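You operate a simulated robot arm through the tools that you are given. There is no shell and no other tool. Be economical: measure what you need, move in short steps, check, and stop when the job is done.

You run a simulated robot arm. Do the job below in one go: nothing can be reset, and whatever is moved stays where it is left.

## Task
Put the guest card on the blue coaster.

Only the result counts: the job must be done as asked and must still hold three seconds after the hand-in. Knocking over, shifting, dropping, spilling or breaking anything else fails it.

## Robot
A 6-joint arm with a two-finger parallel gripper, fixed in place. Base frame: the origin is at the foot of the arm, x ahead of it, y to its left, z up; the work surface is at about z = 0. Units: m, degrees, N and s.
With the tool pointing down near the work surface it reaches from about 0.18 to 0.46 m from the base axis. Its first joint turns from -70.0 to 70.0 degrees. Payload 1.9 kg.
The tool frame sits at the grasp point between the pads (the TCP): z along the fingers, y along the line on which they close. The tips reach 0.023 m beyond it. The gripper opens to 0.094 m. The fingers are 0.038 m wide and 0.01 m thick; the gripper's body (0.054 by 0.096 m) begins 0.039 m behind the TCP.
Orientation is that of the tool frame in the base frame, as a unit quaternion [x, y, z, w]. With the fingers straight down and closing along the base's y, the tool's x points along the base's -x, its y along +y and its z along -z.

## Interface
- The arm moves only by the tool arm_command. Its argument "targets" is a list of rows, each a list of 7 numbers: the shift along the base's x, y, z in m, then the turn, a rotation vector about the base's x, y, z in degrees, then the finger opening in m, from 0 to 0.094. In form: [[x, y, z, rx, ry, rz, hand], ...]. A call has 1 to 8 rows; each row is the pose to reach, as a shift and turn from the pose commanded when the call began. Each row takes 0.2 s and may step no farther than 0.05 m and 8.6 degrees from the row before; otherwise, or with a gripper value out of range, the whole call is refused. Where a pose cannot be reached the arm comes as near as it can. A force on the tool above 40 N (or 10 N above the force at the start of the call, whichever is more), or a blocked arm, ends the call early, and 0.2 s more pass. The fingers move at their own pace (about 0.108 m/s each) and stop on an object; they squeeze with about 27 N. The grip force told is the motor's: it shows also when the fingers shut on nothing. Time passes only in rows, and 0.2 s behind the last, so rows that repeat a pose let the fingers close. It gives the time, the measured TCP pose, the force on the tool (base axes), the opening and the grip force at its end, in the units of the frame above (readings bear some noise), and new pictures: "pictures" is both (left out), scene, wrist or none.
- Cameras (640 x 400 px; columns grow to the right, rows downward): "scene" is fixed at [0.0425, 0.3015, 0.4255]; the picture's right is [-0.87, -0.49, 0.00], its down [-0.27, 0.48, -0.83] and it looks along [0.41, -0.72, -0.56] (base axes); focal length 214 px, centre (320, 200). "wrist" rides on the gripper at [0.086, 0.016, -0.074] in the tool frame; the picture's right is [-0.18, 0.98, 0.00], its down [-0.58, -0.11, -0.81] and it looks along [-0.79, -0.15, 0.59] (tool axes); focal length 243 px, centre (320, 200). There is no depth. A picture from a camera that has moved, and an enlarged one, comes with that camera's place and axes in the base frame and with its lens.
- enlarge(camera, box): a new picture of the part [left, top, right, bottom] of that camera's present view, enlarged. The clock stands still meanwhile.
- hand_in(): hands the job in; it is judged then, once.

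Work in short steps. Places have to be worked out from the pictures, the camera data and where the tool is seen: move nearer, look again, correct. Check each grasp and each placing, and mend what went wrong. You have 90 turns and 170 pictures in all, those below and enlarged ones among them. Open the gripper and draw the arm clear of the work before you hand the job in, unless the task says otherwise; then end with one line.

The tools are called after "Emit:" as name(argument=value, ...) on one line, values as JSON. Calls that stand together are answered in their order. arm_command: Moves the arm, as the interface text tells. Its arguments: {"type":"object","properties":{"targets":{"type":"array","items":{"type":"array","items":{"type":"number"}}},"pictures":{"type":"string","enum":["both","scene","wrist","none"]}},"required":["targets"]} The other tools are called the same way: enlarge (camera, box) takes an enlarged picture of a part of a camera's view; hand_in () hands the job in.

At the start:

```text
t: 0.0
eef_pos: [0.2756, -0.0198, 0.2644]
tool_rot: [0.0, 1.0, 0.001, 0.0]
ft_force: [0.7, -0.1, 0.5]
width: 0.094
finger_force: 0.0
```

scene: 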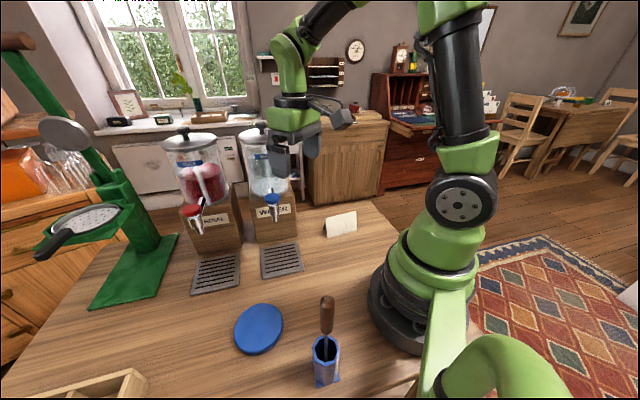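
wrist: 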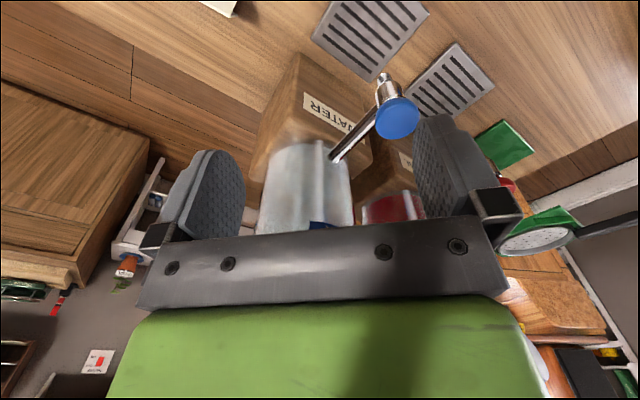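

I'll look closer at the white card by the dispenser and the blue disc to identify and locate them.

Emit:
enlarge(camera="scene", box=[280, 180, 400, 255])

Emit:
enlarge(camera="scene", box=[200, 280, 380, 393])

```text
5.33 times, centred on (340, 218) of scene
camera zoom: at [0.0425, 0.3015, 0.4255], right [-0.87, -0.49, 0.0], down [-0.27, 0.48, -0.83], along [0.41, -0.72, -0.56], focal length 1144 px, centre (213, 107)
```

zoom: 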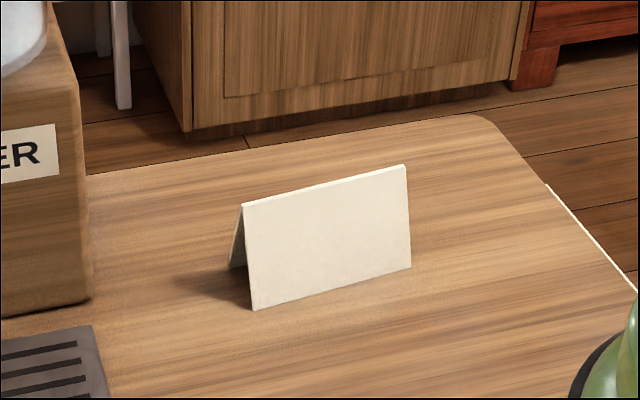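

```text
3.54 times, centred on (290, 336) of scene
camera zoom: at [0.0425, 0.3015, 0.4255], right [-0.87, -0.49, 0.0], down [-0.27, 0.48, -0.83], along [0.41, -0.72, -0.56], focal length 759 px, centre (426, -283)
```

zoom: 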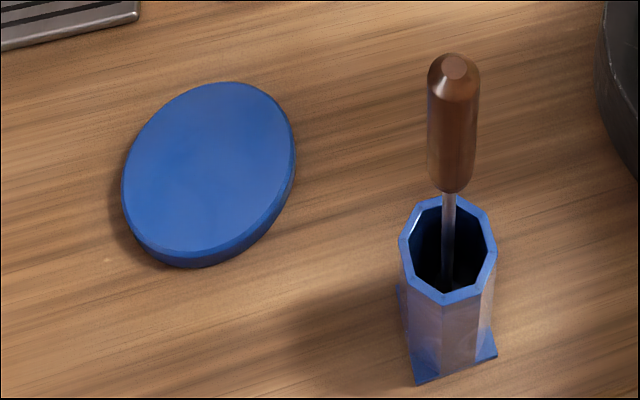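

The white tent card has its centre near (0.225, -0.138), the ridge at about 50° in plan, 0.057 m high and 0.035 m deep. The coaster centre is near (0.241, 0.182), and the spigot at (0.31, 0.03, 0.18). I move above the card, turning 49° so the fingers close across it.

Emit:
arm_command(targets=[[-0.02, -0.015, 0, 0, 0, 8.2, 0.094], [-0.035, -0.035, 0, 0, 0, 16.4, 0.094], [-0.045, -0.055, 0, 0, 0, 24.6, 0.094], [-0.05, -0.08, -0.02, 0, 0, 32.8, 0.094], [-0.05, -0.1, -0.05, 0, 0, 41, 0.094], [-0.05, -0.118, -0.09, 0, 0, 49, 0.094], [-0.05, -0.118, -0.11, 0, 0, 49, 0.094]])

```text
t: 1.6
eef_pos: [0.2255, -0.1408, 0.1545]
tool_rot: [-0.415, 0.91, 0.001, 0.0]
ft_force: [0.2, 0.5, 0.1]
width: 0.0942
finger_force: 0.1
camera wrist: at [0.157, -0.1944, 0.2295], right [-0.62, 0.78, 0.0], down [0.46, 0.37, 0.81], along [0.63, 0.5, -0.59], focal length 243 px, centre (320, 200)
```

scene: 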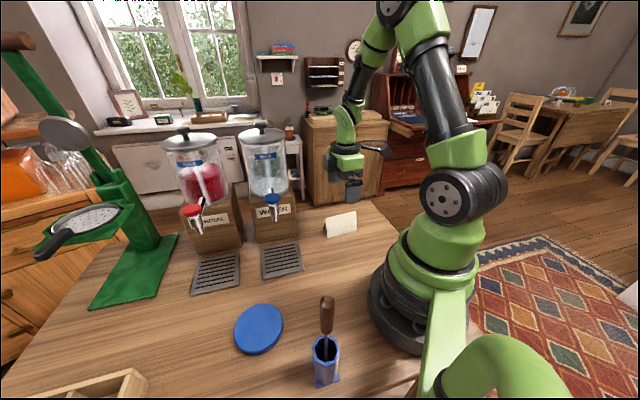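
wrist: 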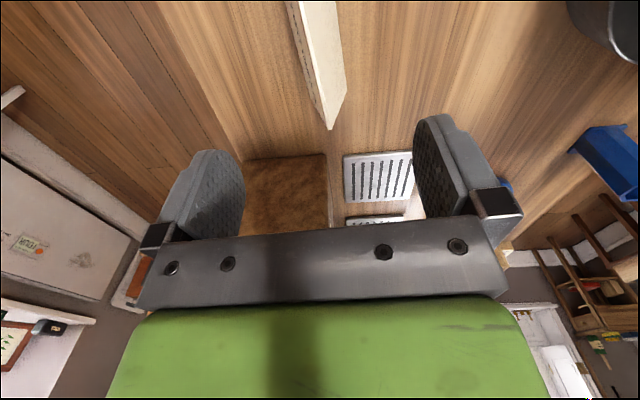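

The card lies between the fingers in the wrist view. I enlarge it to refine its place and angle.

Emit:
enlarge(camera="wrist", box=[220, 0, 440, 138])

Emit:
enlarge(camera="scene", box=[300, 140, 420, 245])

```text
2.90 times, centred on (330, 69) of wrist
camera zoom: at [0.157, -0.1944, 0.2295], right [-0.62, 0.78, 0.0], down [0.46, 0.37, 0.81], along [0.63, 0.5, -0.59], focal length 703 px, centre (291, 580)
```

zoom: 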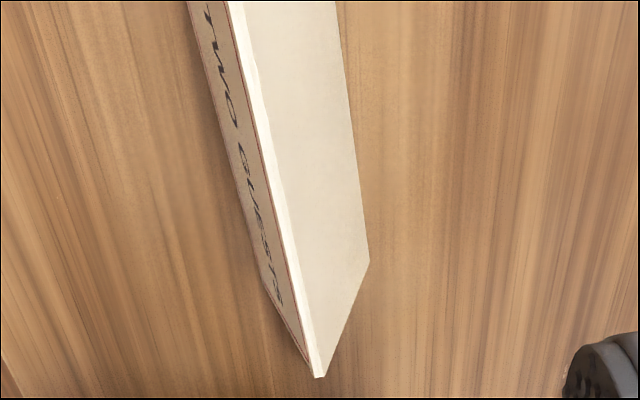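

```text
3.81 times, centred on (360, 192) of scene
camera zoom: at [0.0425, 0.3015, 0.4255], right [-0.87, -0.49, 0.0], down [-0.27, 0.48, -0.83], along [0.41, -0.72, -0.56], focal length 817 px, centre (168, 229)
```

zoom: 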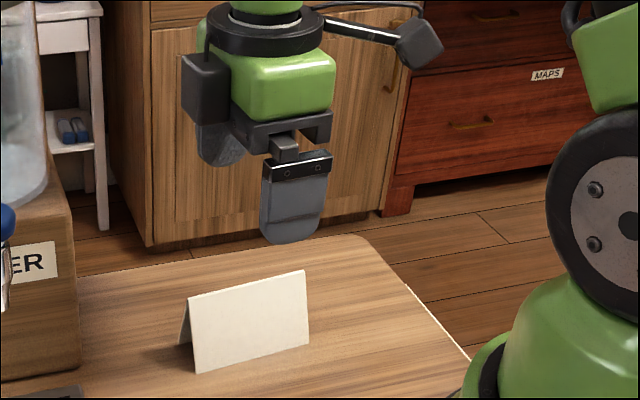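

The card reads "TWO GUESTS", with the ridge centre at about (0.2255, -0.140) and 51° in plan. I turn 2° more and descend so the fingers straddle it.

Emit:
arm_command(targets=[[0, 0, -0.04, 0, 0, 2, 0.094], [0, 0, -0.08, 0, 0, 2, 0.094], [0, 0, -0.11, 0, 0, 2, 0.094], [0, 0, -0.122, 0, 0, 2, 0.094], [0, 0, -0.122, 0, 0, 2, 0.094]])

Emit:
enlarge(camera="scene", box=[300, 160, 400, 250])

```text
t: 2.8
eef_pos: [0.2268, -0.1385, 0.0331]
tool_rot: [-0.431, 0.902, 0.0, -0.001]
ft_force: [-0.3, 0.7, -0.3]
width: 0.0938
finger_force: 0.0
camera wrist: at [0.1592, -0.1954, 0.107], right [-0.65, 0.76, 0.0], down [0.45, 0.38, 0.81], along [0.61, 0.52, -0.59], focal length 243 px, centre (320, 200)
```

scene: 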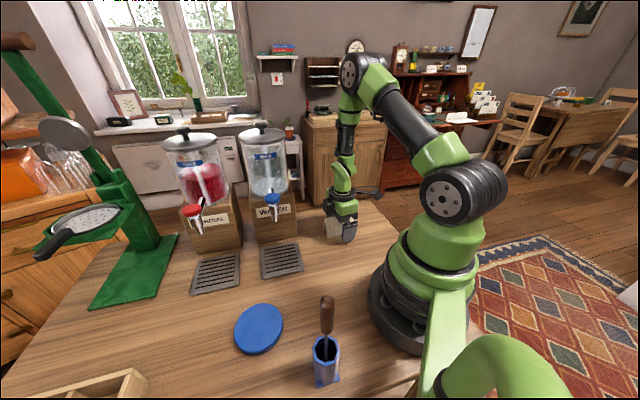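
wrist: 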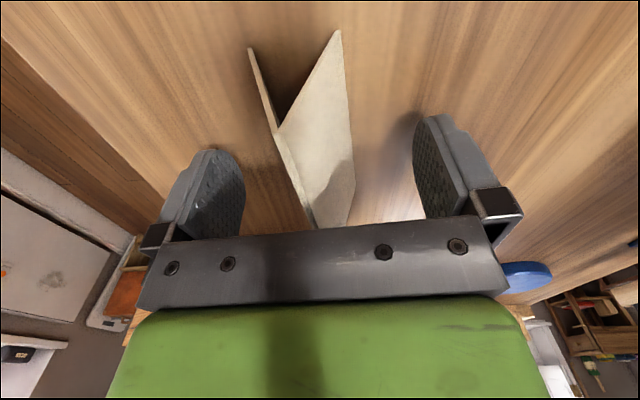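

```text
4.44 times, centred on (350, 205) of scene
camera zoom: at [0.0425, 0.3015, 0.4255], right [-0.87, -0.49, 0.0], down [-0.27, 0.48, -0.83], along [0.41, -0.72, -0.56], focal length 953 px, centre (187, 178)
```

zoom: 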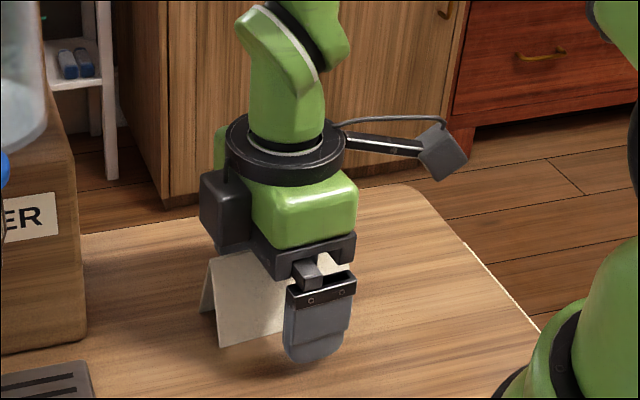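

The fingers straddle the card with room on each side. I close on it.

Emit:
arm_command(targets=[[0, 0, 0, 0, 0, 0, 0.06], [0, 0, 0, 0, 0, 0, 0.04], [0, 0, 0, 0, 0, 0, 0.028], [0, 0, 0, 0, 0, 0, 0.02], [0, 0, 0, 0, 0, 0, 0.015]])

Emit:
enlarge(camera="scene", box=[300, 160, 400, 250])

```text
t: 4.0
eef_pos: [0.2268, -0.1388, 0.0326]
tool_rot: [-0.43, 0.903, 0.001, 0.0]
ft_force: [0.2, -0.6, 0.2]
width: 0.0273
finger_force: 26.6
camera wrist: at [0.1592, -0.1955, 0.1073], right [-0.65, 0.76, 0.0], down [0.45, 0.38, 0.81], along [0.61, 0.52, -0.59], focal length 243 px, centre (320, 200)
```

scene: 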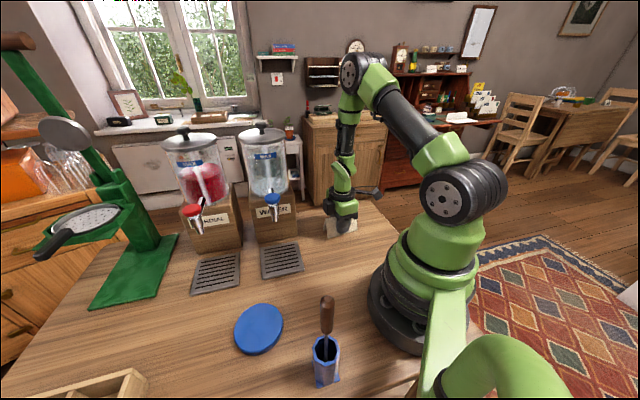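
wrist: 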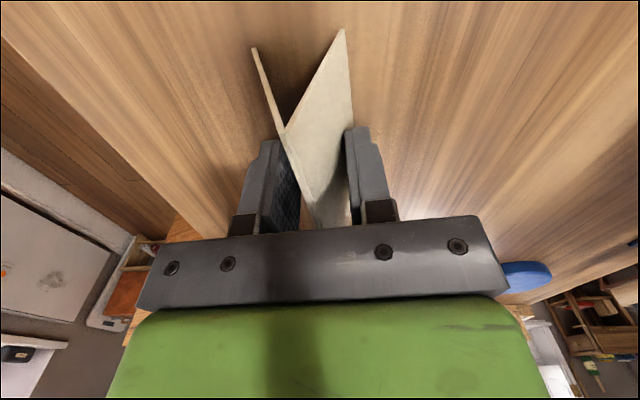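

```text
4.44 times, centred on (350, 205) of scene
camera zoom: at [0.0425, 0.3015, 0.4255], right [-0.87, -0.49, 0.0], down [-0.27, 0.48, -0.83], along [0.41, -0.72, -0.56], focal length 953 px, centre (187, 178)
```

zoom: 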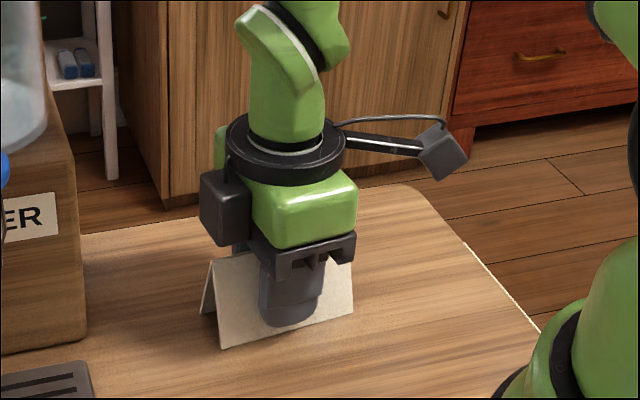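

The fingers stopped at 27 mm with 27 N, so the card is gripped. I lift a little and check that it comes along.

Emit:
arm_command(targets=[[0, 0, 0.01, 0, 0, 0, 0.015], [0, 0, 0.025, 0, 0, 0, 0.015], [0, 0, 0.045, 0, 0, 0, 0.015]])

Emit:
enlarge(camera="scene", box=[300, 150, 400, 240])

```text
t: 4.8
eef_pos: [0.2268, -0.1369, 0.0778]
tool_rot: [-0.431, 0.902, -0.001, -0.001]
ft_force: [0.4, -1.2, -0.3]
width: 0.0267
finger_force: 26.9
camera wrist: at [0.159, -0.1944, 0.1527], right [-0.65, 0.76, 0.0], down [0.45, 0.38, 0.81], along [0.61, 0.52, -0.59], focal length 243 px, centre (320, 200)
```

scene: 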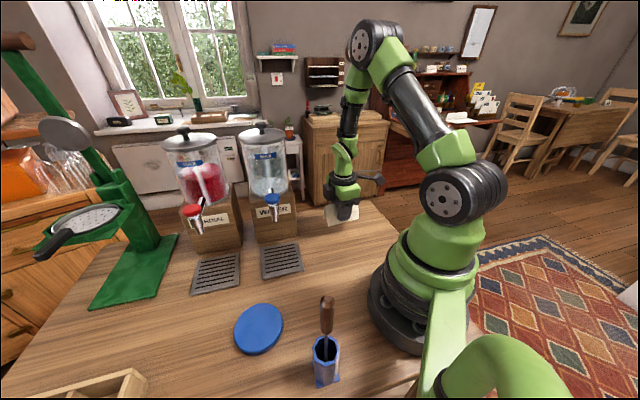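
wrist: 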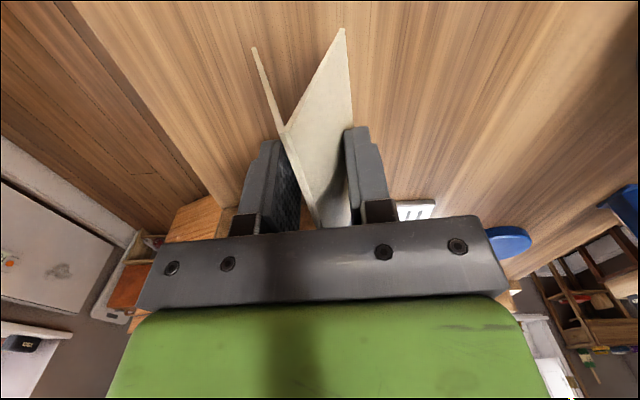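

```text
4.44 times, centred on (350, 195) of scene
camera zoom: at [0.0425, 0.3015, 0.4255], right [-0.87, -0.49, 0.0], down [-0.27, 0.48, -0.83], along [0.41, -0.72, -0.56], focal length 953 px, centre (187, 222)
```

zoom: 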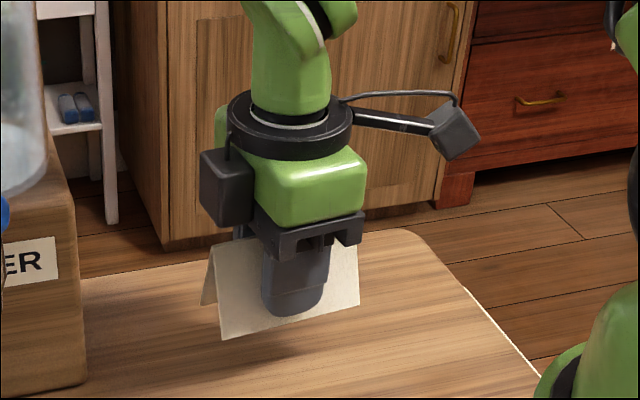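

The card is held level and clear of the table. I lift higher and carry it on a path nearer the base, clear of the spigot. I turn 30° on the way so the wrist camera stays away from the tool in the holder.

Emit:
arm_command(targets=[[-0.01, 0.01, 0.045, 0, 0, 3.75, 0.015], [-0.025, 0.03, 0.085, 0, 0, 7.5, 0.015], [-0.035, 0.06, 0.115, 0, 0, 11.25, 0.015], [-0.04, 0.095, 0.14, 0, 0, 15, 0.015], [-0.04, 0.135, 0.143, 0, 0, 18.75, 0.015], [-0.04, 0.18, 0.143, 0, 0, 22.5, 0.015], [-0.035, 0.225, 0.143, 0, 0, 26.25, 0.015], [-0.015, 0.27, 0.143, 0, 0, 30, 0.015]])

```text
t: 6.6
eef_pos: [0.2102, 0.1342, 0.2215]
tool_rot: [-0.65, 0.76, 0.0, 0.0]
ft_force: [-0.3, 0.9, -0.2]
width: 0.0268
finger_force: 27.5
camera wrist: at [0.1803, 0.0509, 0.2963], right [-0.94, 0.34, 0.0], down [0.2, 0.56, 0.81], along [0.27, 0.76, -0.59], focal length 243 px, centre (320, 200)
```

scene: 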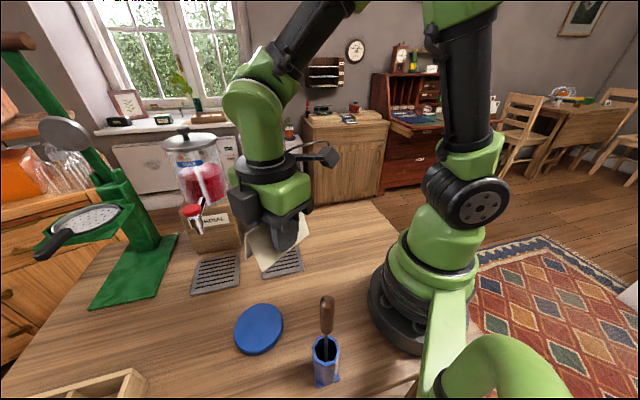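
wrist: 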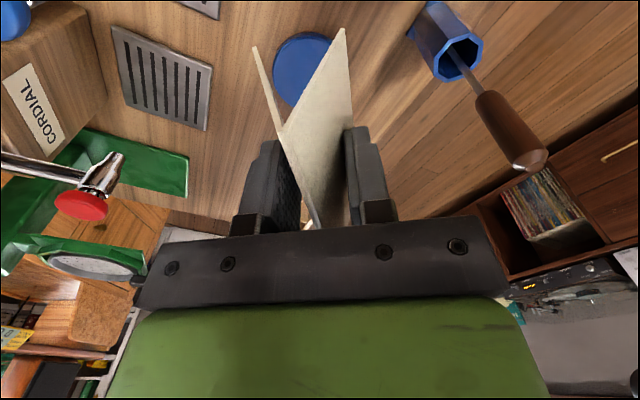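

From here the coaster centre computes to (0.240, 0.179), matching the earlier estimate. The handle top is near (0.10, 0.18, 0.20), well to the side. I move above the coaster and come down to about 2 cm over it.

Emit:
arm_command(targets=[[0.016, 0.024, 0, 0, 0, 0, 0.015], [0.0305, 0.048, 0, 0, 0, 0, 0.015], [0.0305, 0.048, -0.045, 0, 0, 0, 0.015], [0.0305, 0.048, -0.09, 0, 0, 0, 0.015], [0.0305, 0.048, -0.13, 0, 0, 0, 0.015], [0.0305, 0.048, -0.16, 0, 0, 0, 0.015], [0.0305, 0.048, -0.165, 0, 0, 0, 0.015]])

Emit:
enlarge(camera="scene", box=[190, 240, 350, 390])

Emit:
enlarge(camera="wrist", box=[200, 0, 440, 150])

```text
t: 8.2
eef_pos: [0.2398, 0.1803, 0.056]
tool_rot: [-0.65, 0.76, 0.002, 0.0]
ft_force: [0.2, 0.0, -0.2]
width: 0.026
finger_force: 26.8
camera wrist: at [0.2106, 0.0974, 0.1299], right [-0.94, 0.34, 0.0], down [0.2, 0.56, 0.81], along [0.27, 0.76, -0.59], focal length 243 px, centre (320, 200)
```

scene: 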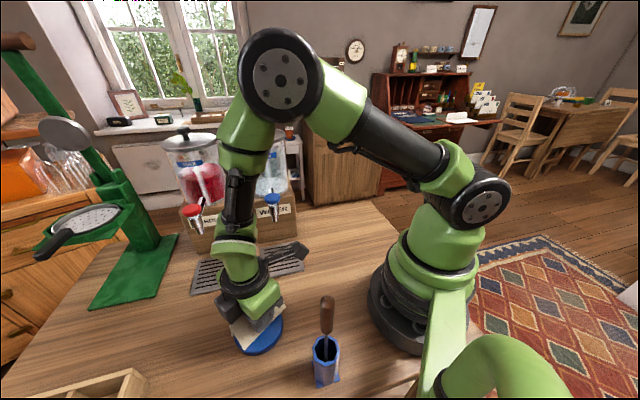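
wrist: 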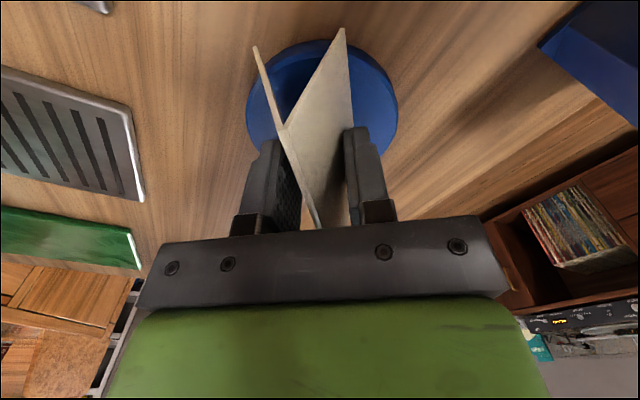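

```text
2.67 times, centred on (270, 315) of scene
camera zoom: at [0.0425, 0.3015, 0.4255], right [-0.87, -0.49, 0.0], down [-0.27, 0.48, -0.83], along [0.41, -0.72, -0.56], focal length 572 px, centre (453, -107)
```

zoom: 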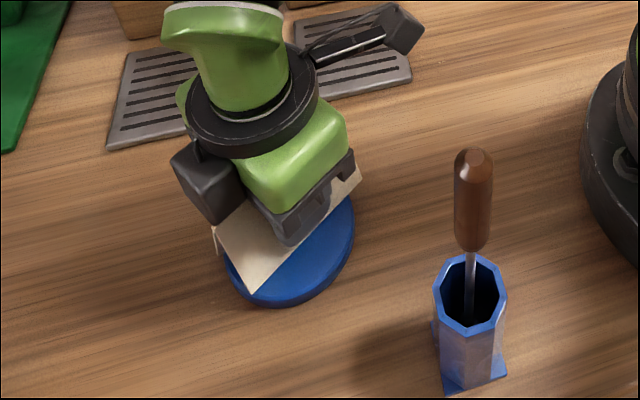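

```text
2.67 times, centred on (320, 75) of wrist
camera zoom: at [0.2106, 0.0974, 0.1299], right [-0.94, 0.34, 0.0], down [0.2, 0.56, 0.81], along [0.27, 0.76, -0.59], focal length 647 px, centre (320, 533)
```

zoom: 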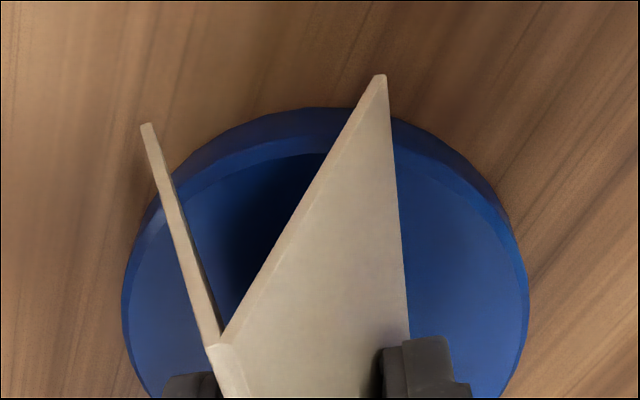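

The card centre is at about (0.239, 0.178) and the coaster centre at about (0.240, 0.183). I shift 5 mm and lower in small steps, reading the force.

Emit:
arm_command(targets=[[0.001, 0.0045, 0, 0, 0, 0, 0.015], [0.001, 0.0045, -0.006, 0, 0, 0, 0.015], [0.001, 0.0045, -0.01, 0, 0, 0, 0.015], [0.001, 0.0045, -0.012, 0, 0, 0, 0.015]])

Emit:
enlarge(camera="wrist", box=[200, 0, 440, 150])

Emit:
enlarge(camera="scene", box=[210, 290, 310, 370])

```text
t: 9.0
eef_pos: [0.2424, 0.1845, 0.0485]
tool_rot: [-0.649, 0.761, 0.001, 0.002]
ft_force: [-2.4, -1.1, 14.3]
width: 0.0263
finger_force: 27.2
stopped in row 4: the force on the tool passed its limit (the readings are from after the stop); the commanded pose is now the measured one
camera wrist: at [0.2122, 0.1016, 0.1225], right [-0.94, 0.34, 0.0], down [0.2, 0.55, 0.81], along [0.27, 0.76, -0.59], focal length 243 px, centre (320, 200)
```

scene: 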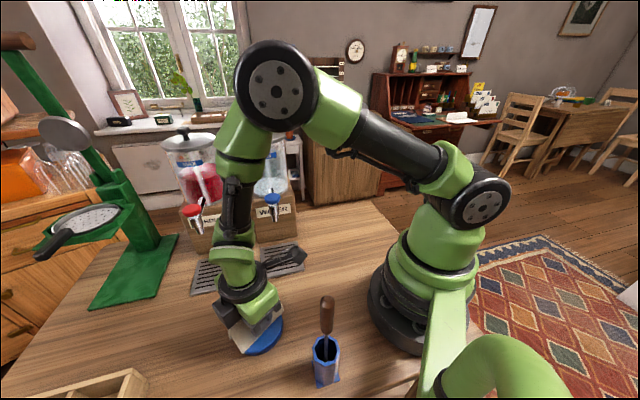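
wrist: 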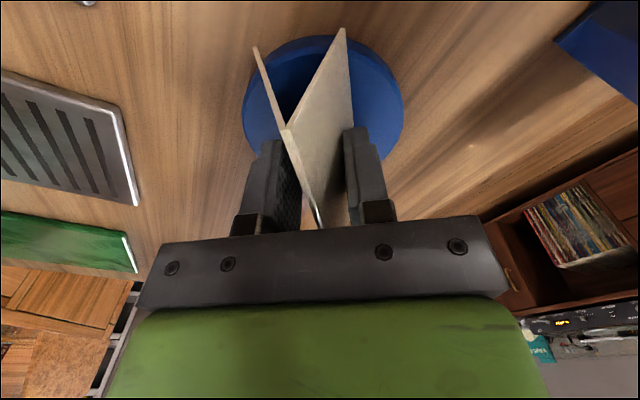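

```text
2.67 times, centred on (320, 75) of wrist
camera zoom: at [0.2122, 0.1016, 0.1225], right [-0.94, 0.34, 0.0], down [0.2, 0.55, 0.81], along [0.27, 0.76, -0.59], focal length 647 px, centre (320, 533)
```

zoom: 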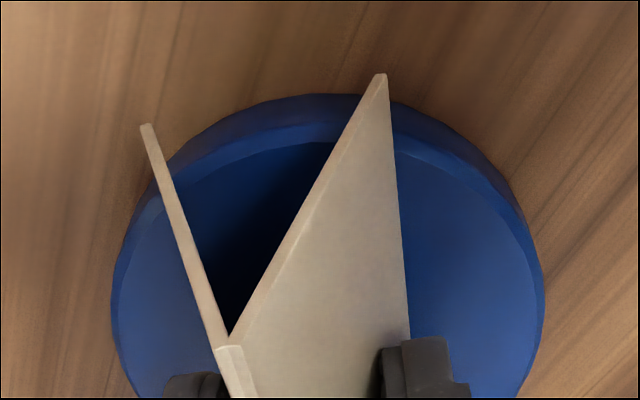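

```text
5.00 times, centred on (260, 330) of scene
camera zoom: at [0.0425, 0.3015, 0.4255], right [-0.87, -0.49, 0.0], down [-0.27, 0.48, -0.83], along [0.41, -0.72, -0.56], focal length 1072 px, centre (620, -450)
```

zoom: 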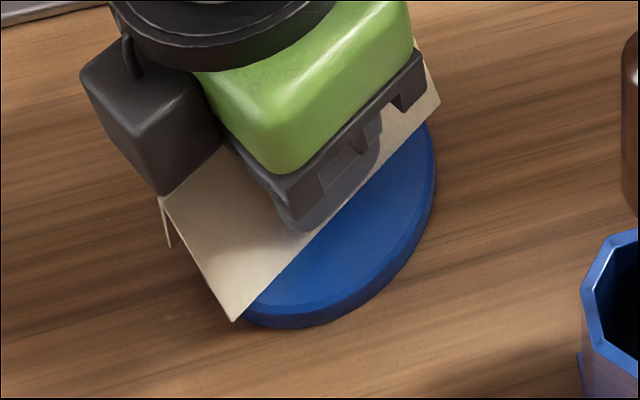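

The force of about 14 N upward shows the card is resting on the coaster, centred to within a few mm. I release it gently.

Emit:
arm_command(targets=[[0, 0, 0, 0, 0, 0, 0.03], [0, 0, 0, 0, 0, 0, 0.04], [0, 0, 0, 0, 0, 0, 0.055], [0, 0, 0, 0, 0, 0, 0.07], [0, 0, 0, 0, 0, 0, 0.07]])

Emit:
enlarge(camera="scene", box=[210, 290, 310, 370])

```text
t: 10.2
eef_pos: [0.2425, 0.184, 0.0475]
tool_rot: [-0.649, 0.761, 0.0, 0.001]
ft_force: [0.3, 0.4, 0.4]
width: 0.0701
finger_force: 0.1
camera wrist: at [0.2122, 0.1015, 0.1221], right [-0.94, 0.34, 0.0], down [0.2, 0.56, 0.81], along [0.27, 0.76, -0.59], focal length 243 px, centre (320, 200)
```

scene: 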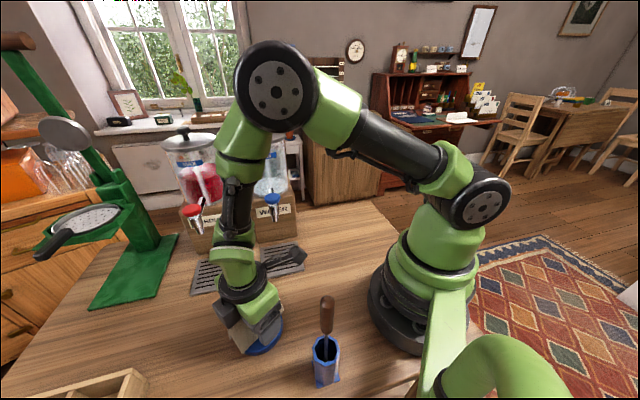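
wrist: 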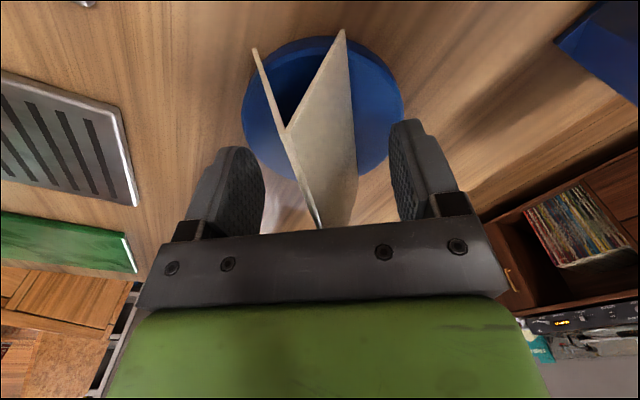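

```text
5.00 times, centred on (260, 330) of scene
camera zoom: at [0.0425, 0.3015, 0.4255], right [-0.87, -0.49, 0.0], down [-0.27, 0.48, -0.83], along [0.41, -0.72, -0.56], focal length 1072 px, centre (620, -450)
```

zoom: 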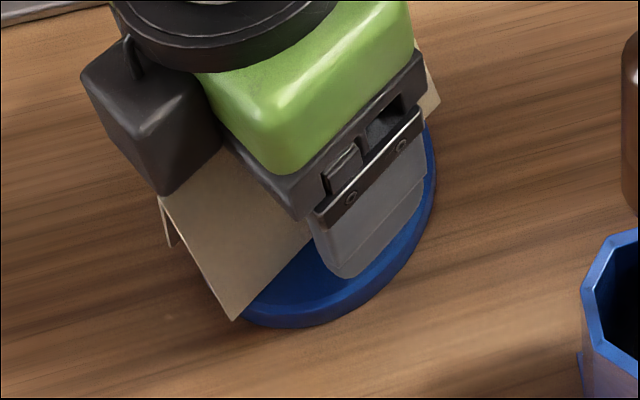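

The card stood still as the fingers opened. I go straight up and then back.

Emit:
arm_command(targets=[[0, 0, 0.02, 0, 0, 0, 0.07], [0, 0, 0.06, 0, 0, 0, 0.07], [0, 0, 0.105, 0, 0, 0, 0.07], [0, 0, 0.15, 0, 0, 0, 0.07], [-0.01, -0.03, 0.18, 0, 0, 0, 0.07], [-0.02, -0.07, 0.2, 0, 0, 0, 0.07], [-0.03, -0.11, 0.2, 0, 0, 0, 0.07], [-0.03, -0.15, 0.2, 0, 0, 0, 0.07]])

Emit:
enlarge(camera="scene", box=[200, 270, 320, 370])

```text
t: 12.0
eef_pos: [0.2114, 0.0336, 0.2487]
tool_rot: [-0.65, 0.76, 0.0, 0.001]
ft_force: [0.1, -0.3, 0.3]
width: 0.0701
finger_force: 0.1
camera wrist: at [0.1814, -0.0485, 0.3229], right [-0.94, 0.34, 0.0], down [0.2, 0.56, 0.81], along [0.27, 0.76, -0.59], focal length 243 px, centre (320, 200)
```

scene: 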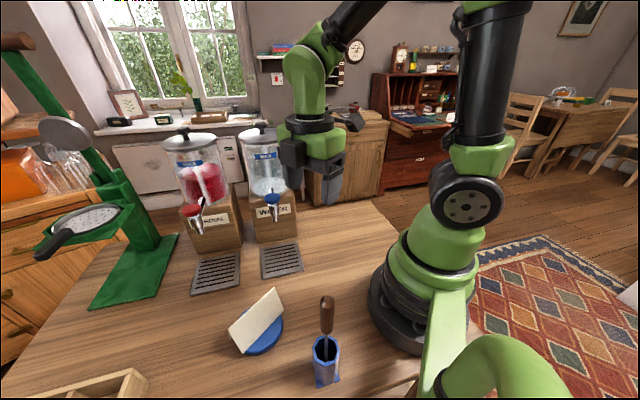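
wrist: 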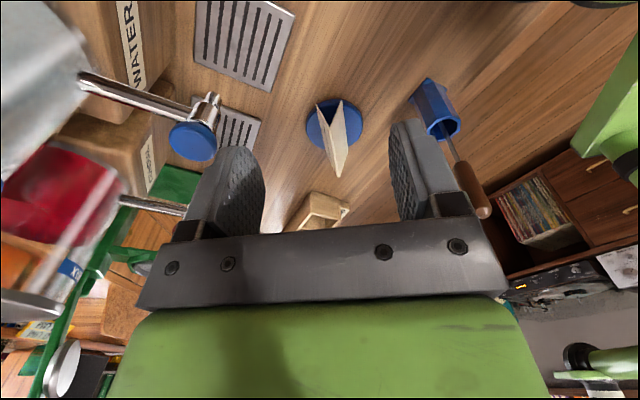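

```text
4.00 times, centred on (260, 320) of scene
camera zoom: at [0.0425, 0.3015, 0.4255], right [-0.87, -0.49, 0.0], down [-0.27, 0.48, -0.83], along [0.41, -0.72, -0.56], focal length 858 px, centre (560, -280)
```

zoom: 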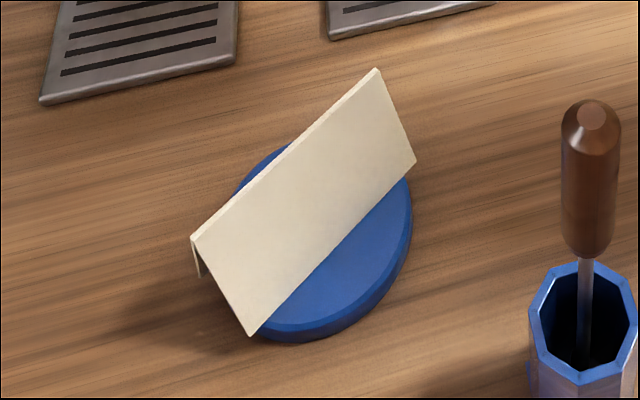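

The card stands on the coaster. I check the centring from the wrist side.

Emit:
enlarge(camera="wrist", box=[280, 75, 390, 190])

```text
3.48 times, centred on (335, 132) of wrist
camera zoom: at [0.1814, -0.0485, 0.3229], right [-0.94, 0.34, 0.0], down [0.2, 0.56, 0.81], along [0.27, 0.76, -0.59], focal length 844 px, centre (268, 435)
```

zoom: 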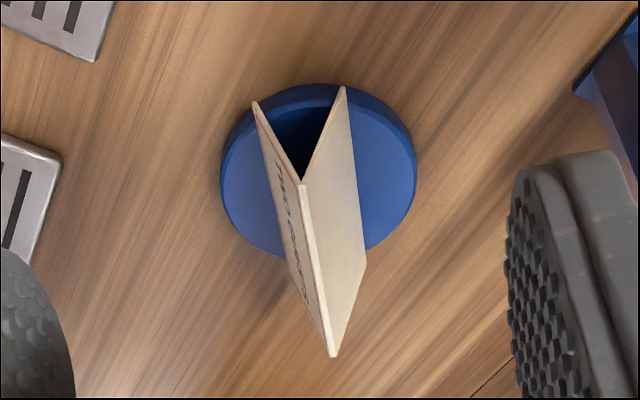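

The card's footprint is centred on the coaster and stable, nothing else has moved, and the arm is clear with the gripper open. I hand the job in.

Emit:
hand_in()

```text
The job is handed in.
```

The guest card now stands upright and centred on the blue coaster, with each end overhanging the edge by about 5 mm; nothing else was moved.
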